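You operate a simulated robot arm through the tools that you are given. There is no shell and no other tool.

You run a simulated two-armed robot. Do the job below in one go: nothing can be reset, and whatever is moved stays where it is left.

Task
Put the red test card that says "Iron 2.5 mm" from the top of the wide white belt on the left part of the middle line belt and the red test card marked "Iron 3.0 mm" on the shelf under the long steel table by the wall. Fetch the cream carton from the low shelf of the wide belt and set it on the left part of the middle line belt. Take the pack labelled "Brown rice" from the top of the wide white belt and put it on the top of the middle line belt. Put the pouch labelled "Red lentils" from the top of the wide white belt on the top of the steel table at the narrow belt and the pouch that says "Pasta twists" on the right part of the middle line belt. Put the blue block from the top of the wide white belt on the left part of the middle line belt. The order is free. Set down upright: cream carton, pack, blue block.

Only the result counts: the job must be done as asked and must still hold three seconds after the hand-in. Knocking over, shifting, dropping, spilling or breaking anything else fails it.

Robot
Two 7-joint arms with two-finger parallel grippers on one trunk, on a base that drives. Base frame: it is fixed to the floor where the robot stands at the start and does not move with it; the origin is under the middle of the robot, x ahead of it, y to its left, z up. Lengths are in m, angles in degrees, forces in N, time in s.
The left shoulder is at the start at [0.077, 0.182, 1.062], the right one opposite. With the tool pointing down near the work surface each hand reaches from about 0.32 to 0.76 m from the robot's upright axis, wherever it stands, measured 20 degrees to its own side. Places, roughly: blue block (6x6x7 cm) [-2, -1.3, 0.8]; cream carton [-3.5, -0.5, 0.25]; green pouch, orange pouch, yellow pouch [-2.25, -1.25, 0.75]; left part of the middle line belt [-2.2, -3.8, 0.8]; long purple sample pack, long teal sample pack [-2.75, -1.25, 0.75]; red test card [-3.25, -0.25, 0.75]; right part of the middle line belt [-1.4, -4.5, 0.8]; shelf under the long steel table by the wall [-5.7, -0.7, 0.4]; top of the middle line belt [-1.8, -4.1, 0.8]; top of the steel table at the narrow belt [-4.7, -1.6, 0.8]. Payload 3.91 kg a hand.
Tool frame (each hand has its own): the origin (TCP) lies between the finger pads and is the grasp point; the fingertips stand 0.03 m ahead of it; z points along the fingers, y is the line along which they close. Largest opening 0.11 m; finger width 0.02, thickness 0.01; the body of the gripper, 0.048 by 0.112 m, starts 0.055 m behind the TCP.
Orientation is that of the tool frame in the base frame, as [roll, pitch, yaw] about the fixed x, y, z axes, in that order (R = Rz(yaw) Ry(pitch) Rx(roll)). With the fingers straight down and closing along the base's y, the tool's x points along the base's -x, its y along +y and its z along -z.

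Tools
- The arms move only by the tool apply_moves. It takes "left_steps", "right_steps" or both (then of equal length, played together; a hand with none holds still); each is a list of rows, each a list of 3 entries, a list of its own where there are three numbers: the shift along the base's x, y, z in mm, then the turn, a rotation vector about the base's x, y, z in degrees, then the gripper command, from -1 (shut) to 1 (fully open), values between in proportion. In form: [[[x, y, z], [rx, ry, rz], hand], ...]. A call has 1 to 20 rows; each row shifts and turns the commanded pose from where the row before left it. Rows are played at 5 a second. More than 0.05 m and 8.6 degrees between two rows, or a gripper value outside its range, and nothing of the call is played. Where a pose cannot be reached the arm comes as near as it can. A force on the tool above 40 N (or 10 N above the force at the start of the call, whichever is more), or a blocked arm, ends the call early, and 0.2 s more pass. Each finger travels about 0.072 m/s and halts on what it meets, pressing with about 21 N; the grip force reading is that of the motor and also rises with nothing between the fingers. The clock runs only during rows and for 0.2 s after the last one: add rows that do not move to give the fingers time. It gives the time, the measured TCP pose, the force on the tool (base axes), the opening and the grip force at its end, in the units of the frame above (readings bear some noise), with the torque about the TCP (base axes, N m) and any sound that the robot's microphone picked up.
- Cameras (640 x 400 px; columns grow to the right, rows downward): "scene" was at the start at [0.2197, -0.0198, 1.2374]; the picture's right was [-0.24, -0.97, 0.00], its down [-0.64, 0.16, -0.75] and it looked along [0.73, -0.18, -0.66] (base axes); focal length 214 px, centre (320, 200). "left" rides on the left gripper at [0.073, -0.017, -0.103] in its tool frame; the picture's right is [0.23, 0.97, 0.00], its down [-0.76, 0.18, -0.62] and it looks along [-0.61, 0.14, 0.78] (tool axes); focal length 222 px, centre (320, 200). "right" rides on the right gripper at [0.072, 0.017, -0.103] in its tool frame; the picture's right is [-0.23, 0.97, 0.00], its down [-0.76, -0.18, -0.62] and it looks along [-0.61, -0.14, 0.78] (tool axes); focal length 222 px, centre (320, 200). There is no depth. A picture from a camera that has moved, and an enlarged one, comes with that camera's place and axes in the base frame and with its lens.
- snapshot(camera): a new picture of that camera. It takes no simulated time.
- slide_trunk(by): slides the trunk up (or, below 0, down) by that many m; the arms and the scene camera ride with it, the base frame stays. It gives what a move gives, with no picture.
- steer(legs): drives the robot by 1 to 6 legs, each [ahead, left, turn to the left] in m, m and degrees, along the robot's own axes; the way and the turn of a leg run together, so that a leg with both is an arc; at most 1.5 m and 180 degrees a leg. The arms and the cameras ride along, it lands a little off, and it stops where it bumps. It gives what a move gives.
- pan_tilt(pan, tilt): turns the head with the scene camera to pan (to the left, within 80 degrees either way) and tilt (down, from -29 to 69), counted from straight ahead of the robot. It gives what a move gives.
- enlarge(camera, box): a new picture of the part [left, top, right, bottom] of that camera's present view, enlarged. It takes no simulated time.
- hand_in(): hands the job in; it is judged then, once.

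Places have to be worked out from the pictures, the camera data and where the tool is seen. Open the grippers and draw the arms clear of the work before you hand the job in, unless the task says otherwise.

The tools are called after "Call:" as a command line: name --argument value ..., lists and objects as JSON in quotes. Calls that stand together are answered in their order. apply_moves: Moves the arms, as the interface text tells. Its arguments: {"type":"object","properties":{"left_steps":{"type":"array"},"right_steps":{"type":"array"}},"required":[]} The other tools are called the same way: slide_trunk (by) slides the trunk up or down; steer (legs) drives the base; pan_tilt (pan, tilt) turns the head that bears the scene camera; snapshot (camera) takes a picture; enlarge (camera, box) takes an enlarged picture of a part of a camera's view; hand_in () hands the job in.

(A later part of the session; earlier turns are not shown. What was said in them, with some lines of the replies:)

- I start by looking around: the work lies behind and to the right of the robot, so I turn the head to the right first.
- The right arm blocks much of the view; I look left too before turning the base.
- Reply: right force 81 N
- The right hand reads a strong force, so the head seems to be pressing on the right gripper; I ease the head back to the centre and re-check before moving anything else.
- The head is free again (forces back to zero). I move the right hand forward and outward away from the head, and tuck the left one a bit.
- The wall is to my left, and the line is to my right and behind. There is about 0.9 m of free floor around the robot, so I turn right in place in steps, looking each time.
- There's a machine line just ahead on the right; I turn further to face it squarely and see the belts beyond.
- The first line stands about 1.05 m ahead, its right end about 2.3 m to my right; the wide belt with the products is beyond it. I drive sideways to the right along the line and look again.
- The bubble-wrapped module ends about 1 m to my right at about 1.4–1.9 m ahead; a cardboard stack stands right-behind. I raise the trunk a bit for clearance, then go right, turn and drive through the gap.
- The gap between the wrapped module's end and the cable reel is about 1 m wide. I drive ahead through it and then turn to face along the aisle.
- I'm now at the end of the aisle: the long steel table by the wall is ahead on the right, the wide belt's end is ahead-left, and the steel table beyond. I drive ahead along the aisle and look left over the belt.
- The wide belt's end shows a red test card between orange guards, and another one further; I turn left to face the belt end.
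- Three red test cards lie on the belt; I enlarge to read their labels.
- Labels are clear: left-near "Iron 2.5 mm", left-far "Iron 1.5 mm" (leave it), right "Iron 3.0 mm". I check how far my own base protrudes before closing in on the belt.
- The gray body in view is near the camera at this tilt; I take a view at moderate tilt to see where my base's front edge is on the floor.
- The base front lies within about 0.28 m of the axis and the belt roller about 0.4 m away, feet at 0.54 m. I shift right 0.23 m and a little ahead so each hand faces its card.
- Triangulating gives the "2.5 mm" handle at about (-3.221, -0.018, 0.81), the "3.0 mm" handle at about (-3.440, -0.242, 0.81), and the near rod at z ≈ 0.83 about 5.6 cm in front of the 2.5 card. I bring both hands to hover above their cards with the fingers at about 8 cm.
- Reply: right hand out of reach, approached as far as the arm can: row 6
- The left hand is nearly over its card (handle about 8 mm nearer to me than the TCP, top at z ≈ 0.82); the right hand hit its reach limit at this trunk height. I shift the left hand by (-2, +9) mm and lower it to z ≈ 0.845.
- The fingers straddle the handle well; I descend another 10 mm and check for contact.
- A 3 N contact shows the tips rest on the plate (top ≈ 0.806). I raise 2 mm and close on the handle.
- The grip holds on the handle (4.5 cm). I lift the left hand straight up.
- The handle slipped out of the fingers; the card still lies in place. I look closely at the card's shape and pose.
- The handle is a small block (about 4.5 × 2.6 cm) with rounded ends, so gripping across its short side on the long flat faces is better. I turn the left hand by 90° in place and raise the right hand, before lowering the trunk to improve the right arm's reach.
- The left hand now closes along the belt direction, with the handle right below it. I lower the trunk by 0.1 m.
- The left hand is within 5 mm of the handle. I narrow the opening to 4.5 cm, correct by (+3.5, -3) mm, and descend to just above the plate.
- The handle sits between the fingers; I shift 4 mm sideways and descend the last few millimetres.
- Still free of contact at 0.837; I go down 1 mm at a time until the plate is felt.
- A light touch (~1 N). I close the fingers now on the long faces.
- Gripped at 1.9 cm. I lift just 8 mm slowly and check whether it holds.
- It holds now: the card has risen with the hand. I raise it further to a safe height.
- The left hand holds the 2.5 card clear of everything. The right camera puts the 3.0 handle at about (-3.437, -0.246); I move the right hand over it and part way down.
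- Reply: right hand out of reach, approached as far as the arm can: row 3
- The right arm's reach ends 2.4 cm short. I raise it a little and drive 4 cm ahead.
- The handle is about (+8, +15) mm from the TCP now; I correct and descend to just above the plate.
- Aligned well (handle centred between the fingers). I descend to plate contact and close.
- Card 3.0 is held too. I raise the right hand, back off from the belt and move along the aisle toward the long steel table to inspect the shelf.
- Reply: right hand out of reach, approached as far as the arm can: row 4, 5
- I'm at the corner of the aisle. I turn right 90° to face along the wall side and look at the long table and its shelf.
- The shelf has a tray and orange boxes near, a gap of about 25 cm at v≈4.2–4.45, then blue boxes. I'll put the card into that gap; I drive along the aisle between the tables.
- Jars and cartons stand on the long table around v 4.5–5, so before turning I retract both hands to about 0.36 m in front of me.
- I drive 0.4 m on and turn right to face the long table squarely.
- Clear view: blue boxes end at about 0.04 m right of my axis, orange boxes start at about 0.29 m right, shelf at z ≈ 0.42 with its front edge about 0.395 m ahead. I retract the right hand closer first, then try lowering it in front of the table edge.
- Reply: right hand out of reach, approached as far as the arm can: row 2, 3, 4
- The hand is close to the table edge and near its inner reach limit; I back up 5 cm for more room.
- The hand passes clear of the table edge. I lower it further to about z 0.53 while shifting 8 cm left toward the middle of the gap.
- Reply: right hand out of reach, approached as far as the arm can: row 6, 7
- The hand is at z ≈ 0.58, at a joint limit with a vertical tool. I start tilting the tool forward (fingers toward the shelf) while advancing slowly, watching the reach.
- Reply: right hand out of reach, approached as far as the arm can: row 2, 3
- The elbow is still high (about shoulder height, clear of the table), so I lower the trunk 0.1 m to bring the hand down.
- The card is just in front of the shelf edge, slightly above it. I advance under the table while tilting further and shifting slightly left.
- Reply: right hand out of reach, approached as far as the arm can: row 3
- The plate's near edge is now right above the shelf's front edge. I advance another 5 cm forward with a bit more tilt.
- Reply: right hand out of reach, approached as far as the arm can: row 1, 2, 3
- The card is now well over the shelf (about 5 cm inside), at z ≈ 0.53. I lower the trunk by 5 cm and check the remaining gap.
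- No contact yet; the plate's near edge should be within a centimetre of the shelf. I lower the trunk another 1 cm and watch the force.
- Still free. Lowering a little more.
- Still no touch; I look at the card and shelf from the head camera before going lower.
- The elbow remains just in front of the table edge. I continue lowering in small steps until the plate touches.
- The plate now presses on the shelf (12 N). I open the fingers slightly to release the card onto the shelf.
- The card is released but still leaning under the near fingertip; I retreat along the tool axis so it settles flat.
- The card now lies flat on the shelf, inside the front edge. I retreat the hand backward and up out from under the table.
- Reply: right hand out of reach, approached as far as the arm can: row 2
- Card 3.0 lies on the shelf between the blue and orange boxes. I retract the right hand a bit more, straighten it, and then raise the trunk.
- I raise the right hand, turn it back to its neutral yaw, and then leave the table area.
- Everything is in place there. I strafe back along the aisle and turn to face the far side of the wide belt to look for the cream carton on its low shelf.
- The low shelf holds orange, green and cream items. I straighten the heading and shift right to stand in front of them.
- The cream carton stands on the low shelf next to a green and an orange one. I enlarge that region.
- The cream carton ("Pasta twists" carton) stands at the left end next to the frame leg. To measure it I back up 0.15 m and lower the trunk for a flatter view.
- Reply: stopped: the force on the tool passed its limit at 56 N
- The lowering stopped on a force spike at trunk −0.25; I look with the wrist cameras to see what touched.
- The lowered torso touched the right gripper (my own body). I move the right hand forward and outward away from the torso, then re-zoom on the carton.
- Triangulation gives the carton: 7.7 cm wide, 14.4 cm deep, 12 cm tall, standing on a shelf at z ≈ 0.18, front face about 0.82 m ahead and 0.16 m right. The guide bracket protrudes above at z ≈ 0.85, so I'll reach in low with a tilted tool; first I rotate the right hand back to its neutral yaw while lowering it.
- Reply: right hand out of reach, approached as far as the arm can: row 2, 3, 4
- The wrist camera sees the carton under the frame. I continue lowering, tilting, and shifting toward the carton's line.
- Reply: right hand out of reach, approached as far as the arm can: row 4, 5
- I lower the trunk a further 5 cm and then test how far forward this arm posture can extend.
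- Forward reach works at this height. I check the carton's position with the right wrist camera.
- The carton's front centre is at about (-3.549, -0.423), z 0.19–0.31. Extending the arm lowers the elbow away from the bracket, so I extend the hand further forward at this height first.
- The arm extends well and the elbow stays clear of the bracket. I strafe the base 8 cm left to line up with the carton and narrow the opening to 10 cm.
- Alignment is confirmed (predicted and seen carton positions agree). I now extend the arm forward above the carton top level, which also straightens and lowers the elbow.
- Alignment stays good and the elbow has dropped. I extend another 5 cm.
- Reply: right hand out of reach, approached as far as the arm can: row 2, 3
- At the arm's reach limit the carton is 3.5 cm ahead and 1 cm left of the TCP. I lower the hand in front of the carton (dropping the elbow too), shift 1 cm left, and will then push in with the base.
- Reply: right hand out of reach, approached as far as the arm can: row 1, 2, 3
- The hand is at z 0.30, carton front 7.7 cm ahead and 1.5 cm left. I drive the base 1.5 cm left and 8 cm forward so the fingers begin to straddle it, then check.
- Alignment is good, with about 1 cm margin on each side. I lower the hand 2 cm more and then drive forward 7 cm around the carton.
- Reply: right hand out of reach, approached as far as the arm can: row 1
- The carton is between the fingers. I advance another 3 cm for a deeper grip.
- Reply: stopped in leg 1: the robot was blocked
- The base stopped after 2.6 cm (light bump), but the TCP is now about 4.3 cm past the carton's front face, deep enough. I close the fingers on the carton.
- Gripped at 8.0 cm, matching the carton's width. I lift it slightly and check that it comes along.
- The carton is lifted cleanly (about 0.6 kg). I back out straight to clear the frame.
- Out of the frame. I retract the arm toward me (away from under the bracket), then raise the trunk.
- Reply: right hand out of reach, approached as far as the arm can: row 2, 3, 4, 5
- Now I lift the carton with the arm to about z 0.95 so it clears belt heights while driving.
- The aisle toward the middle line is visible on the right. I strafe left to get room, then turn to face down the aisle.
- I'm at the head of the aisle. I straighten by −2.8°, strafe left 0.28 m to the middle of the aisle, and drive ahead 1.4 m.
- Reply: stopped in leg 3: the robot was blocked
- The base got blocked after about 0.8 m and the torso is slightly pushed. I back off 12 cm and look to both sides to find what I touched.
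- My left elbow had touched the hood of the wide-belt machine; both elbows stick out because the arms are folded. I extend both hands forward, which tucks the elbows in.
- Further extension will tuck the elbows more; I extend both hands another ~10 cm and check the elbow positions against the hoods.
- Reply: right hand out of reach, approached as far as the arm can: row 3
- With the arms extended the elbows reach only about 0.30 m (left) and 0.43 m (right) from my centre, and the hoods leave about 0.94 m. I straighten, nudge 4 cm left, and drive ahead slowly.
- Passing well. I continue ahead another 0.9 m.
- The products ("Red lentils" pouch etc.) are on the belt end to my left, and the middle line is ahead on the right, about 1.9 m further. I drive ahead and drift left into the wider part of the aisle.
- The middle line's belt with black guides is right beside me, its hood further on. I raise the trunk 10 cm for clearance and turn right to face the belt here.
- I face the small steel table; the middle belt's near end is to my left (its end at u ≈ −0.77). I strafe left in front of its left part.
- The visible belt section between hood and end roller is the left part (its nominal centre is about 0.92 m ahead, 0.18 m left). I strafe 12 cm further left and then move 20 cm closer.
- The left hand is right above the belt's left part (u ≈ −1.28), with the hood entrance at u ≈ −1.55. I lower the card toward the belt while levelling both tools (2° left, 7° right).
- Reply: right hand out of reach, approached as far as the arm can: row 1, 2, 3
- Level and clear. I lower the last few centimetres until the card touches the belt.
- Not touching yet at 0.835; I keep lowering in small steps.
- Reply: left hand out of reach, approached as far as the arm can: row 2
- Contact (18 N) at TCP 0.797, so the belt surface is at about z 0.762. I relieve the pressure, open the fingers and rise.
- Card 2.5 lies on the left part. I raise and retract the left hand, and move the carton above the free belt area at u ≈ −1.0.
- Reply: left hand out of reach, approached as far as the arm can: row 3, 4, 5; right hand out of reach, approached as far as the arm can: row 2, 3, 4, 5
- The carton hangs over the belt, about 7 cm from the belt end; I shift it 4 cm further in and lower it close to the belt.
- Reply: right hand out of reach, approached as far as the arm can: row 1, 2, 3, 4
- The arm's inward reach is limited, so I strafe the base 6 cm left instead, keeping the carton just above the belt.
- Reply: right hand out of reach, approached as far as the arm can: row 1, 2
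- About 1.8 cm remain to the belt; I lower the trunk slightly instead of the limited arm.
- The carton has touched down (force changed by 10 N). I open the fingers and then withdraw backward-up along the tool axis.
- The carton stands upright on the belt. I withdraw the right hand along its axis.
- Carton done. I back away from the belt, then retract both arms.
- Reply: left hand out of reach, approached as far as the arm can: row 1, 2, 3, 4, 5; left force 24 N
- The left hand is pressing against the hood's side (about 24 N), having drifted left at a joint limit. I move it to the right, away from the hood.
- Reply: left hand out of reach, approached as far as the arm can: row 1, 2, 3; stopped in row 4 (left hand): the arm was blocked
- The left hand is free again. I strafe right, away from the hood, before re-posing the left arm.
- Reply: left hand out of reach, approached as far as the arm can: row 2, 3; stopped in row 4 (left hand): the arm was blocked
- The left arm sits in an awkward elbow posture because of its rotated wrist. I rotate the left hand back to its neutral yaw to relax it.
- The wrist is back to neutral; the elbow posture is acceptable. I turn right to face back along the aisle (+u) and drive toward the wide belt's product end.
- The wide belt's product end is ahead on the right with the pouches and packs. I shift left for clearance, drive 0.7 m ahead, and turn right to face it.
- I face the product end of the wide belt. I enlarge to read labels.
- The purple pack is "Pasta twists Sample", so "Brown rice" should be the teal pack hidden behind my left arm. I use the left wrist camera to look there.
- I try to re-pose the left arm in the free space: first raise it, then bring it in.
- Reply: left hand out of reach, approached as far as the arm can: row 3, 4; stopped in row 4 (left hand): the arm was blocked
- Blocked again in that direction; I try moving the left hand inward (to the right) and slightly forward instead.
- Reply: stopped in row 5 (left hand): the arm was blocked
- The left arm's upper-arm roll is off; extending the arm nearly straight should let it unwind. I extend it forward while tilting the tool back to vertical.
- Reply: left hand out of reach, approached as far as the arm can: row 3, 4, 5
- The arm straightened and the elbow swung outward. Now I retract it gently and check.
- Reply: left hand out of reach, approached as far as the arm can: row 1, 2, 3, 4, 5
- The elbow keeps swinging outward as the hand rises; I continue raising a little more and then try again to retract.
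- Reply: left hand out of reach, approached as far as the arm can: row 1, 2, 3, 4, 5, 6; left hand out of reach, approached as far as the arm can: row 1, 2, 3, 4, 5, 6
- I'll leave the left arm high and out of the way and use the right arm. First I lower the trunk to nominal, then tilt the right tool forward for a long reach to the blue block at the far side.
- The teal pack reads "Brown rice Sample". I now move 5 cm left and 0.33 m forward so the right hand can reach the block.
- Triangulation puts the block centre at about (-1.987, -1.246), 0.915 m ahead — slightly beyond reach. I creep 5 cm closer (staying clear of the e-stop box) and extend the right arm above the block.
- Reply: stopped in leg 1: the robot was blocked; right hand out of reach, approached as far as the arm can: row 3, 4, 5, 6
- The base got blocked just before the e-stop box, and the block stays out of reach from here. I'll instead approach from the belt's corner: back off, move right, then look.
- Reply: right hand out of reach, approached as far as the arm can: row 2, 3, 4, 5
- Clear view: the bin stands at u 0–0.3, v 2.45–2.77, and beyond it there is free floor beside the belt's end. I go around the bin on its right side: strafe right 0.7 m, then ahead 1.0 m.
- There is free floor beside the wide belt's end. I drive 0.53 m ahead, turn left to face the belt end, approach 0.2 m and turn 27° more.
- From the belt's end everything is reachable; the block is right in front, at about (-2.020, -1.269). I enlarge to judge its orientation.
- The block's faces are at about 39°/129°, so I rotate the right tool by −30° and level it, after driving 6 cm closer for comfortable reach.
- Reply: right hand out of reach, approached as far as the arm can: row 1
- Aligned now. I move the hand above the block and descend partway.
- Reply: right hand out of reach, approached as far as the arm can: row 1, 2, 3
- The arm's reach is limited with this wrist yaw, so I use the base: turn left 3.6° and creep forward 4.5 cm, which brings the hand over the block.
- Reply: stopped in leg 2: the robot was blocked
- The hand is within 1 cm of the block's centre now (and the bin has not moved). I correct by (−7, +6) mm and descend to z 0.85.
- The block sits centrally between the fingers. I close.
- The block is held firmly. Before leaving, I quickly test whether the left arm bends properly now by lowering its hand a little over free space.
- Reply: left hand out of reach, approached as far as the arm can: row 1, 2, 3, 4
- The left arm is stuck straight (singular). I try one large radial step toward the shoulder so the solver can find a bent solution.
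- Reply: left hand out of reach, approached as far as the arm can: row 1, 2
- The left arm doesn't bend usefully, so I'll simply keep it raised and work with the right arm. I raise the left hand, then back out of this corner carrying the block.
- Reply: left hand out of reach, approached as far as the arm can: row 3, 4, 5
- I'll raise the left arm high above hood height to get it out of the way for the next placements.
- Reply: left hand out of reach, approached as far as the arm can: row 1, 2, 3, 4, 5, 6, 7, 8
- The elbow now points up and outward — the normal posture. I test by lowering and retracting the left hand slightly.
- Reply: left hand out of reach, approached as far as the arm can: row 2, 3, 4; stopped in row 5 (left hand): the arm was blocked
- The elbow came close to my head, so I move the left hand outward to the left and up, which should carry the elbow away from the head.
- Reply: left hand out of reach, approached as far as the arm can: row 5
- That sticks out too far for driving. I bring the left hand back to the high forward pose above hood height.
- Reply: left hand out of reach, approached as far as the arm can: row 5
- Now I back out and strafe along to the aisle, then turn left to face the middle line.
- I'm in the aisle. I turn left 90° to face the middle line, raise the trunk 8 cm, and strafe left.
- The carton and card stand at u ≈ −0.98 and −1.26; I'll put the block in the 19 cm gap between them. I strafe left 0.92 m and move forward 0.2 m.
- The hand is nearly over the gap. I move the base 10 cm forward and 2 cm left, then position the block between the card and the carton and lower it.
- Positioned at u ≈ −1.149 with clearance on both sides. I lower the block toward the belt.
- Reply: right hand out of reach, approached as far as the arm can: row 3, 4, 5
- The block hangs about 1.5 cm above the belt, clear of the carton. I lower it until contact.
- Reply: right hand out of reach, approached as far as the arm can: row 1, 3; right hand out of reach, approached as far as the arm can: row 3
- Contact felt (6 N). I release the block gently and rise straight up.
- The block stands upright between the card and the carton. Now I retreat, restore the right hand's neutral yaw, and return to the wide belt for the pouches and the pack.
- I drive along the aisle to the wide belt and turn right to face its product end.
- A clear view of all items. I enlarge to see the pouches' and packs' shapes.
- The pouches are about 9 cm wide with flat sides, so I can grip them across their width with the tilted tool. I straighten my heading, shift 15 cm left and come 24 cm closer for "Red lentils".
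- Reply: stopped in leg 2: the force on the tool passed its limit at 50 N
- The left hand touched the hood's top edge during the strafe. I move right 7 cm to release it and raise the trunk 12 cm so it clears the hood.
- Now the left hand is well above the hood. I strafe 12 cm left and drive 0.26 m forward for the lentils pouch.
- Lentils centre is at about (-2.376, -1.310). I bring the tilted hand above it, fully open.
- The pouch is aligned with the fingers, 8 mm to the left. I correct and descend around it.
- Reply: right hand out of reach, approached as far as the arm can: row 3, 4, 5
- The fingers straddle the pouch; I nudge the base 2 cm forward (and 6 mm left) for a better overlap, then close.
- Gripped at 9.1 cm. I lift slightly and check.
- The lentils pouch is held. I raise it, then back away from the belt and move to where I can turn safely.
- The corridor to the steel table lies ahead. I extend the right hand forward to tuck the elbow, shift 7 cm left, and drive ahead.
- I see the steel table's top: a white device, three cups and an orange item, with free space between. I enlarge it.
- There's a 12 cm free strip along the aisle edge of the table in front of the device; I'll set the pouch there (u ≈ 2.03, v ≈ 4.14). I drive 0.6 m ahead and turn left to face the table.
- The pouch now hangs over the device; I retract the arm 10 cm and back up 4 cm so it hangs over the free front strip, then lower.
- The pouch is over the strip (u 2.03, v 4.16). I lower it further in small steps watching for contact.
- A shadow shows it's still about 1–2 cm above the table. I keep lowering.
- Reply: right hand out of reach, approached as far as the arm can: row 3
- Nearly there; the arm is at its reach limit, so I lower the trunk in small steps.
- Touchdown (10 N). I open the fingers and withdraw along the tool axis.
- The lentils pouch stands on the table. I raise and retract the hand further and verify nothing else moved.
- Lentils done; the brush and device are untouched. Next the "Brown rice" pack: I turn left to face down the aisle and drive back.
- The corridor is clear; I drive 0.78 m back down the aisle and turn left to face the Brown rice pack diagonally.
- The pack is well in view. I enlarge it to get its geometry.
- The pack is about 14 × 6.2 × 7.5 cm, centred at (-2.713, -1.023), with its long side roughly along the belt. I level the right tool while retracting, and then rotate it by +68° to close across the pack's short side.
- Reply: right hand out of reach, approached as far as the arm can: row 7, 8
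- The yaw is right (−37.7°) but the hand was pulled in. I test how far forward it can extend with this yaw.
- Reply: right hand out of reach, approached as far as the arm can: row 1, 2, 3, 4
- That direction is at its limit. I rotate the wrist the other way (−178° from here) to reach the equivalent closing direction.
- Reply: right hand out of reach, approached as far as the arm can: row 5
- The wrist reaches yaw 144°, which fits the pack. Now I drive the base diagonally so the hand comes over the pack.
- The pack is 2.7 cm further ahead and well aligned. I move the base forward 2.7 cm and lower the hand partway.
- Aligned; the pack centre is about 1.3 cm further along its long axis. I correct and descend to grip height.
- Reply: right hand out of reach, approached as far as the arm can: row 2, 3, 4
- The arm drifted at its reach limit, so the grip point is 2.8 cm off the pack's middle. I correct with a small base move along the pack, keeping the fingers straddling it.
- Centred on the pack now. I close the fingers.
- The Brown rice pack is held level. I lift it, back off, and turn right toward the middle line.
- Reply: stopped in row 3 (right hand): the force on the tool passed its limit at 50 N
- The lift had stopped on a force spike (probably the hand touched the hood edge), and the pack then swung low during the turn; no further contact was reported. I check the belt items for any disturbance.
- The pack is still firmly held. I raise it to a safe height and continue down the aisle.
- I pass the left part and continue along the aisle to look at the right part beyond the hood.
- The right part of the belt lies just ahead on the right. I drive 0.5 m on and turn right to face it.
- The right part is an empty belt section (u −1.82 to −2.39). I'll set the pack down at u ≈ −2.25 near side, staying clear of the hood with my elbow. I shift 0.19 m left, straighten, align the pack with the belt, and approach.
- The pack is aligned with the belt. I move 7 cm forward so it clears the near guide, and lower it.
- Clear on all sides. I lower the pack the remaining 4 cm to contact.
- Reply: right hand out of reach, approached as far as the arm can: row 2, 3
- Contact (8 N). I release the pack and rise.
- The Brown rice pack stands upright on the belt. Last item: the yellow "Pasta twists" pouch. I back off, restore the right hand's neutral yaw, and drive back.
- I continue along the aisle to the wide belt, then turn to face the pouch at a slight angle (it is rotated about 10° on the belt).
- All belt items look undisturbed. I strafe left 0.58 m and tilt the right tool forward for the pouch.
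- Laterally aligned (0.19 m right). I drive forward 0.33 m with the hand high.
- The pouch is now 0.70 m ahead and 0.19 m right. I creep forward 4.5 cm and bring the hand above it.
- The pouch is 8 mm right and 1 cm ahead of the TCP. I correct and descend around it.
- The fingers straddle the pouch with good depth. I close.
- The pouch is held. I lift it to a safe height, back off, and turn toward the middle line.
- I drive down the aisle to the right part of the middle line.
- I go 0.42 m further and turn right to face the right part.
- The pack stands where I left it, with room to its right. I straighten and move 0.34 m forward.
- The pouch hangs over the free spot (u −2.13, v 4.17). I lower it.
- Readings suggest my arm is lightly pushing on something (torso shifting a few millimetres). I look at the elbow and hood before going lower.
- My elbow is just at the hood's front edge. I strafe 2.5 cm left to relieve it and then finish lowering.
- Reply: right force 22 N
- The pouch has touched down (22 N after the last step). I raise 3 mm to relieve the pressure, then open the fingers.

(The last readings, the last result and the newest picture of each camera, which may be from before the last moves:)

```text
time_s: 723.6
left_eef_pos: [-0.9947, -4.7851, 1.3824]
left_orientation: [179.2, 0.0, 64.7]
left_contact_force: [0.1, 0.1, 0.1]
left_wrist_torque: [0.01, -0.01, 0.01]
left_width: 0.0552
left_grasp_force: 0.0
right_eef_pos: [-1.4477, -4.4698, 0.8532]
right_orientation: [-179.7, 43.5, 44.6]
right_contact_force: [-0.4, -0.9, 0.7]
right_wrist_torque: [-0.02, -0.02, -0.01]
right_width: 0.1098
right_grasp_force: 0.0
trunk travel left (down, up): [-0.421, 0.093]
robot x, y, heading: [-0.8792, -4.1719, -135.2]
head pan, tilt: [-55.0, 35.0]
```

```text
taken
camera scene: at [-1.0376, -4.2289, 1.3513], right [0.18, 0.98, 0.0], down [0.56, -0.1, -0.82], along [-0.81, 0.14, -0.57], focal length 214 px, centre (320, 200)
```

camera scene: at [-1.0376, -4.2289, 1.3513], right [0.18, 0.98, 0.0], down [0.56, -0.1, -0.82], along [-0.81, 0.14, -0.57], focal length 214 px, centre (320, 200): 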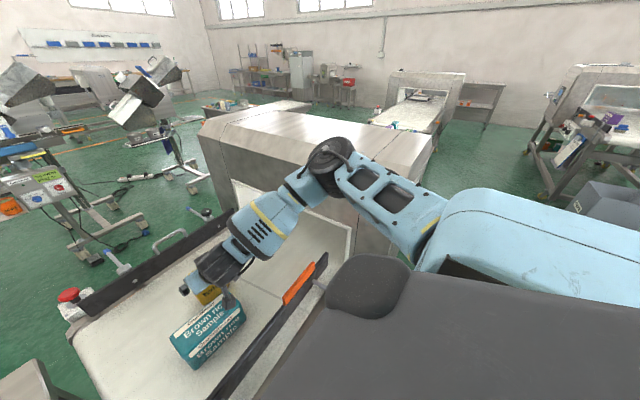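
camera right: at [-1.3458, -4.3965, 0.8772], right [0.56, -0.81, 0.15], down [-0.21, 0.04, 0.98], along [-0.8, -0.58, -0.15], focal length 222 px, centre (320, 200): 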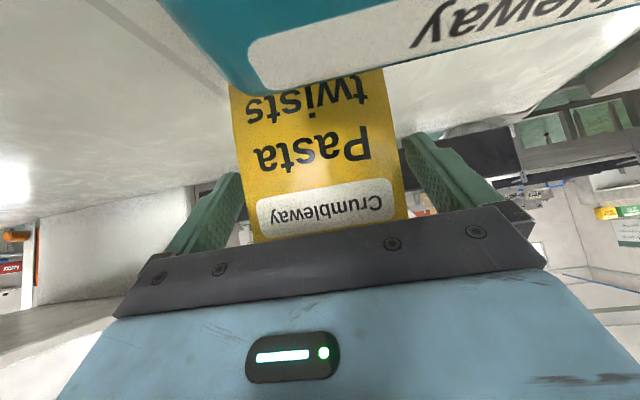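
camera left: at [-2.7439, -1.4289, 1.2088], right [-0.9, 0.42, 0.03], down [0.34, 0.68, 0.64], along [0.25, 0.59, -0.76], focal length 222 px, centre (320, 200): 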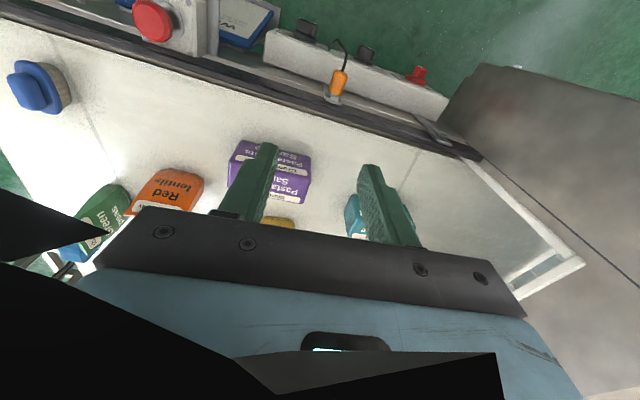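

Released; the pouch stands. I withdraw straight up first (the wrist camera is just above the pack), then back.

Call:
apply_moves --right_steps '[[[2, 2, 8], [0, 0, 0], 1], [[4, 4, 15], [0, 0, 0], 1], [[6, 6, 25], [0, 0, 0], 1], [[8, 8, 30], [0, 0, 0], 1], [[8, 8, 35], [0, 0, 0], 1], [[8, 8, 35], [0, 0, 0], 1], [[0, 0, 35], [0, 0, 0], 1], [[0, 0, 0], [0, 0, 0], 1]]'

Call:
pan_tilt --pan -10 --tilt 50

Call:
snapshot --camera "scene"

Call:
snapshot --camera "right"

```text
time_s: 725.4
left_eef_pos: [-0.9967, -4.7847, 1.3836]
left_orientation: [179.2, -0.1, 64.7]
left_contact_force: [0.0, -0.3, 0.0]
left_wrist_torque: [0.0, -0.01, -0.02]
left_width: 0.055
left_grasp_force: 0.0
right_eef_pos: [-1.4129, -4.4351, 1.0325]
right_orientation: [-179.7, 43.5, 44.6]
right_contact_force: [0.2, -0.1, 0.0]
right_wrist_torque: [0.01, 0.0, 0.0]
right_width: 0.11
right_grasp_force: 0.1
trunk travel left (down, up): [-0.421, 0.093]
robot x, y, heading: [-0.8779, -4.1764, -135.2]
head pan, tilt: [-55.0, 35.0]
```

```text
time_s: 726.5
left_eef_pos: [-0.997, -4.7841, 1.3825]
left_orientation: [179.2, 0.0, 64.7]
left_contact_force: [-0.2, 0.9, 0.9]
left_wrist_torque: [0.01, -0.01, 0.0]
left_width: 0.055
left_grasp_force: 0.0
right_eef_pos: [-1.4134, -4.4345, 1.0332]
right_orientation: [-179.8, 43.6, 44.5]
right_contact_force: [0.2, -0.8, 0.2]
right_wrist_torque: [-0.01, -0.02, 0.02]
right_width: 0.1099
right_grasp_force: 0.1
trunk travel left (down, up): [-0.421, 0.093]
robot x, y, heading: [-0.8783, -4.1672, -135.2]
head pan, tilt: [-10.0, 50.0]
```

```text
taken
camera scene: at [-1.0141, -4.2883, 1.3296], right [-0.57, 0.82, 0.0], down [0.63, 0.44, -0.64], along [-0.53, -0.37, -0.77], focal length 214 px, centre (320, 200)
```

scene: 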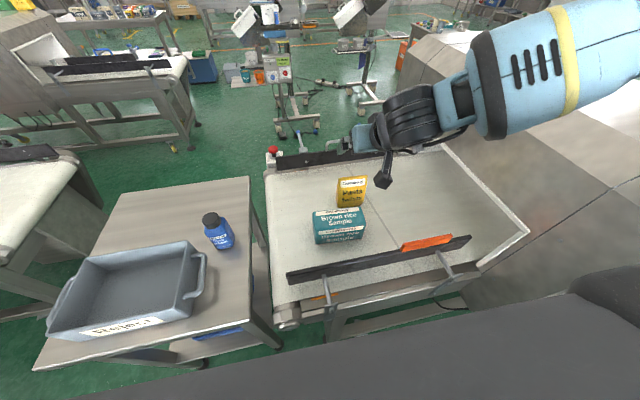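

```text
taken
camera right: at [-1.3103, -4.3619, 1.0579], right [0.56, -0.81, 0.15], down [-0.21, 0.04, 0.98], along [-0.8, -0.58, -0.15], focal length 222 px, centre (320, 200)
```

right: 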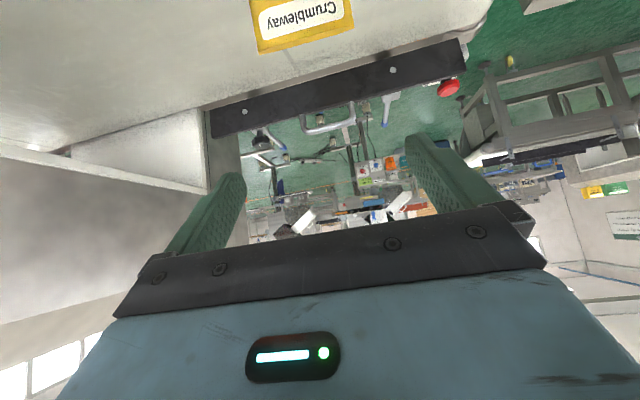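

Both the pack and the pouch stand on the belt. I take a closer look, then back away and open the left gripper as well.

Call:
enlarge --camera "scene" --box '[250, 130, 470, 290]'

Call:
steer --legs '[[-0.32, 0, 0]]'

Call:
apply_moves --left_steps '[[[0, 0, 0], [0, 0, 0], 0.6], [[0, 0, 0], [0, 0, 0], 1], [[0, 0, 0], [0, 0, 0], 1]]' --right_steps '[[[0, 0, 0], [0, 0, 0], 1], [[0, 0, 0], [0, 0, 0], 1], [[0, 0, 0], [0, 0, 0], 1]]'

Call:
snapshot --camera "scene"

```text
2.50 times, centred on (360, 210) of scene
camera zoom: at [-1.0141, -4.2883, 1.3296], right [-0.57, 0.82, 0.0], down [0.63, 0.44, -0.64], along [-0.53, -0.37, -0.77], focal length 536 px, centre (220, 175)
```

zoom: 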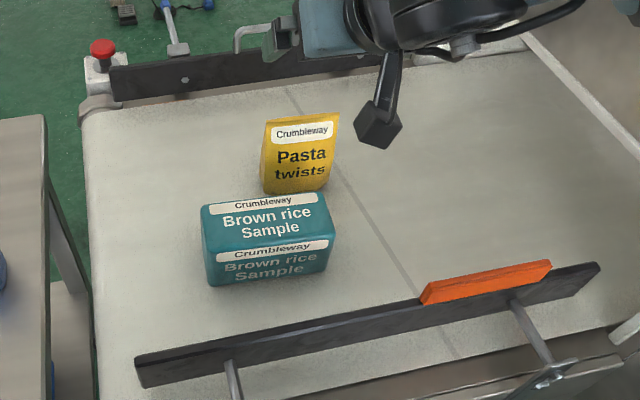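

```text
time_s: 728.7
left_eef_pos: [-0.7658, -4.5571, 1.3834]
left_orientation: [179.1, 0.0, 64.8]
left_contact_force: [-0.1, 0.1, 0.7]
left_wrist_torque: [-0.01, -0.01, 0.01]
left_width: 0.055
left_grasp_force: 0.0
right_eef_pos: [-1.1842, -4.2084, 1.0339]
right_orientation: [-179.7, 43.6, 44.7]
right_contact_force: [0.0, -0.1, -0.1]
right_wrist_torque: [-0.02, -0.02, 0.0]
right_width: 0.1098
right_grasp_force: 0.0
trunk travel left (down, up): [-0.421, 0.093]
robot x, y, heading: [-0.6494, -3.9463, -135.3]
head pan, tilt: [-10.0, 50.0]
```

```text
time_s: 729.5
left_eef_pos: [-0.7665, -4.5579, 1.3829]
left_orientation: [179.2, -0.1, 64.7]
left_contact_force: [-0.2, 0.4, 0.1]
left_wrist_torque: [0.01, 0.01, -0.01]
left_width: 0.1101
left_grasp_force: 0.1
right_eef_pos: [-1.185, -4.2085, 1.0335]
right_orientation: [-179.7, 43.5, 44.8]
right_contact_force: [-0.5, -0.3, -0.2]
right_wrist_torque: [-0.02, 0.02, -0.01]
right_width: 0.11
right_grasp_force: 0.0
trunk travel left (down, up): [-0.421, 0.093]
robot x, y, heading: [-0.6513, -3.9448, -134.9]
head pan, tilt: [-10.0, 50.0]
```

```text
taken
camera scene: at [-0.7861, -4.0611, 1.3295], right [-0.57, 0.82, 0.0], down [0.63, 0.44, -0.64], along [-0.53, -0.37, -0.77], focal length 214 px, centre (320, 200)
```

scene: 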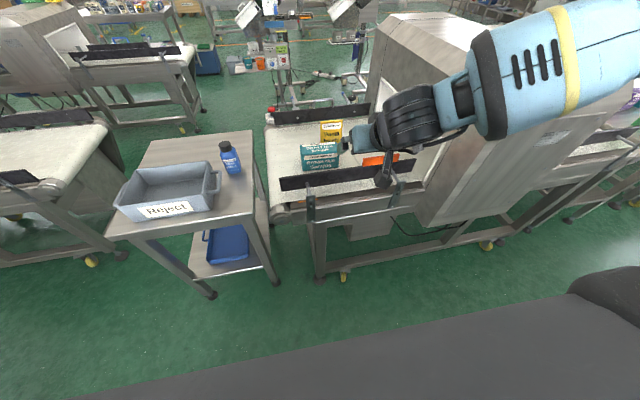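

Both are fine. For a final check I drive by the left part to confirm the card, block and carton are still standing.

Call:
steer --legs '[[-0.05, 0, 0], [0, 0, -90], [1.15, 0, 0]]'

Call:
pan_tilt --pan 45 --tilt 30

Call:
snapshot --camera "scene"

```text
time_s: 739.7
left_eef_pos: [-2.0606, -3.0054, 1.3817]
left_orientation: [179.2, -0.1, -23.7]
left_contact_force: [0.2, 0.3, 0.1]
left_wrist_torque: [0.0, -0.05, -0.04]
left_width: 0.1099
left_grasp_force: 0.0
right_eef_pos: [-1.7232, -2.5777, 1.0339]
right_orientation: [-179.8, 43.4, -43.8]
right_contact_force: [0.0, -0.4, -0.4]
right_wrist_torque: [-0.05, -0.01, 0.0]
right_width: 0.1102
right_grasp_force: 0.1
trunk travel left (down, up): [-0.421, 0.093]
robot x, y, heading: [-1.4432, -3.1095, 136.3]
head pan, tilt: [-10.0, 50.0]
```

```text
time_s: 740.9
left_eef_pos: [-2.0602, -3.0047, 1.3824]
left_orientation: [179.3, 0.0, -23.7]
left_contact_force: [1.0, 0.1, -0.4]
left_wrist_torque: [-0.02, 0.01, 0.01]
left_width: 0.11
left_grasp_force: 0.1
right_eef_pos: [-1.7232, -2.5781, 1.0344]
right_orientation: [-179.7, 43.5, -43.8]
right_contact_force: [-0.5, 0.3, 0.0]
right_wrist_torque: [-0.01, 0.02, 0.0]
right_width: 0.1099
right_grasp_force: 0.1
trunk travel left (down, up): [-0.421, 0.093]
robot x, y, heading: [-1.4473, -3.1045, 136.5]
head pan, tilt: [45.0, 30.0]
```

```text
taken
camera scene: at [-1.6109, -3.0367, 1.359], right [-0.03, 1.0, 0.0], down [0.5, 0.01, -0.87], along [-0.87, -0.02, -0.5], focal length 214 px, centre (320, 200)
```

scene: 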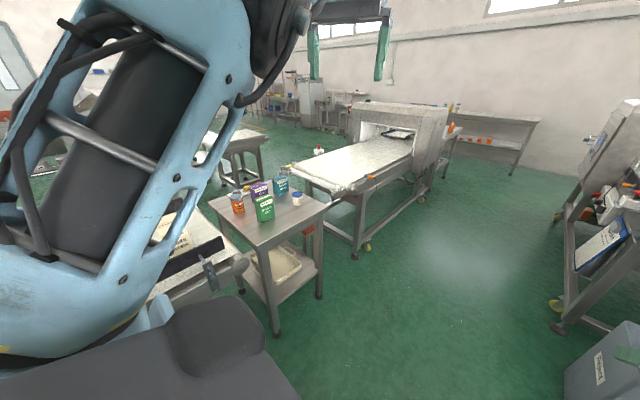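

My left arm blocks the view; I turn left toward the belt to see the items.

Call:
steer --legs '[[0, 0, 85]]'

Call:
pan_tilt --pan 0 --tilt 40

Call:
snapshot --camera "scene"

```text
time_s: 745.0
left_eef_pos: [-1.5803, -3.7162, 1.3826]
left_orientation: [179.1, 0.0, 63.2]
left_contact_force: [1.4, 0.1, -0.5]
left_wrist_torque: [0.01, 0.02, 0.0]
left_width: 0.1101
left_grasp_force: 0.0
right_eef_pos: [-1.9879, -3.3552, 1.033]
right_orientation: [-179.7, 43.5, 43.1]
right_contact_force: [0.1, 0.3, 0.7]
right_wrist_torque: [-0.02, 0.02, 0.02]
right_width: 0.11
right_grasp_force: 0.2
trunk travel left (down, up): [-0.421, 0.093]
robot x, y, heading: [-1.4453, -3.1059, -136.7]
head pan, tilt: [45.0, 30.0]
```

```text
time_s: 746.1
left_eef_pos: [-1.5794, -3.7161, 1.3819]
left_orientation: [179.2, 0.0, 63.2]
left_contact_force: [0.6, 0.4, -1.1]
left_wrist_torque: [0.01, 0.0, 0.0]
left_width: 0.1101
left_grasp_force: 0.0
right_eef_pos: [-1.9877, -3.3552, 1.0334]
right_orientation: [-179.6, 43.5, 43.0]
right_contact_force: [0.6, -0.1, 0.5]
right_wrist_torque: [-0.02, 0.02, 0.01]
right_width: 0.1101
right_grasp_force: 0.0
trunk travel left (down, up): [-0.421, 0.093]
robot x, y, heading: [-1.4413, -3.1093, -136.5]
head pan, tilt: [0.0, 40.0]
```

```text
taken
camera scene: at [-1.5824, -3.2351, 1.3437], right [-0.69, 0.73, 0.0], down [0.47, 0.44, -0.77], along [-0.56, -0.53, -0.64], focal length 214 px, centre (320, 200)
```

scene: 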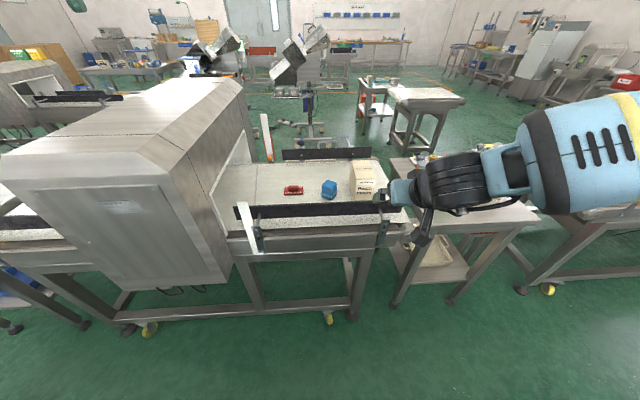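

The card, block and carton all stand on the left part, and all other items are placed. Both grippers are open and the arms are clear of the work, so I hand in the job.

Call:
hand_in

```text
The job is handed in.
```

I placed all seven items and handed in the job. I saw each item standing or lying where it was asked to go after I let go of it.

| Item | Where it is now |
|---|---|
| Red card "Iron 2.5 mm" | Left part of the middle line belt |
| Red card "Iron 3.0 mm" | Shelf under the long steel table, lying flat between the blue and orange boxes |
| Cream carton | Left part of the middle line belt, upright |
| Blue block | Left part of the middle line belt, upright, between the card and the carton |
| Pack "Brown rice" | Top of the middle line belt (the section past the hood), upright |
| Pouch "Pasta twists" | Right part of the middle line belt, standing behind the pack |
| Pouch "Red lentils" | Top of the steel table at the narrow belt, near its aisle edge |

The arms or base touched machines several times along the way:

- **Wide-belt hood:** my left elbow and later my left hand bumped it (about 50 N for the hand). My right hand may have caught its edge while lifting the pack.
- **Middle-line hood:** my left hand pressed on its side (about 24 N), and my right elbow brushed it while I set down the pasta pouch.
- **Base:** it was stopped by obstacles four times: in the aisle (the left elbow above), near the e-stop, and at two unconfirmed spots (reaching for the carton, and next to the waste bin).

I did not see anything displaced in the pictures afterwards, and I checked the bin and the items on the wide belt specifically. At hand-in both grippers were open and both arms clear of the work.
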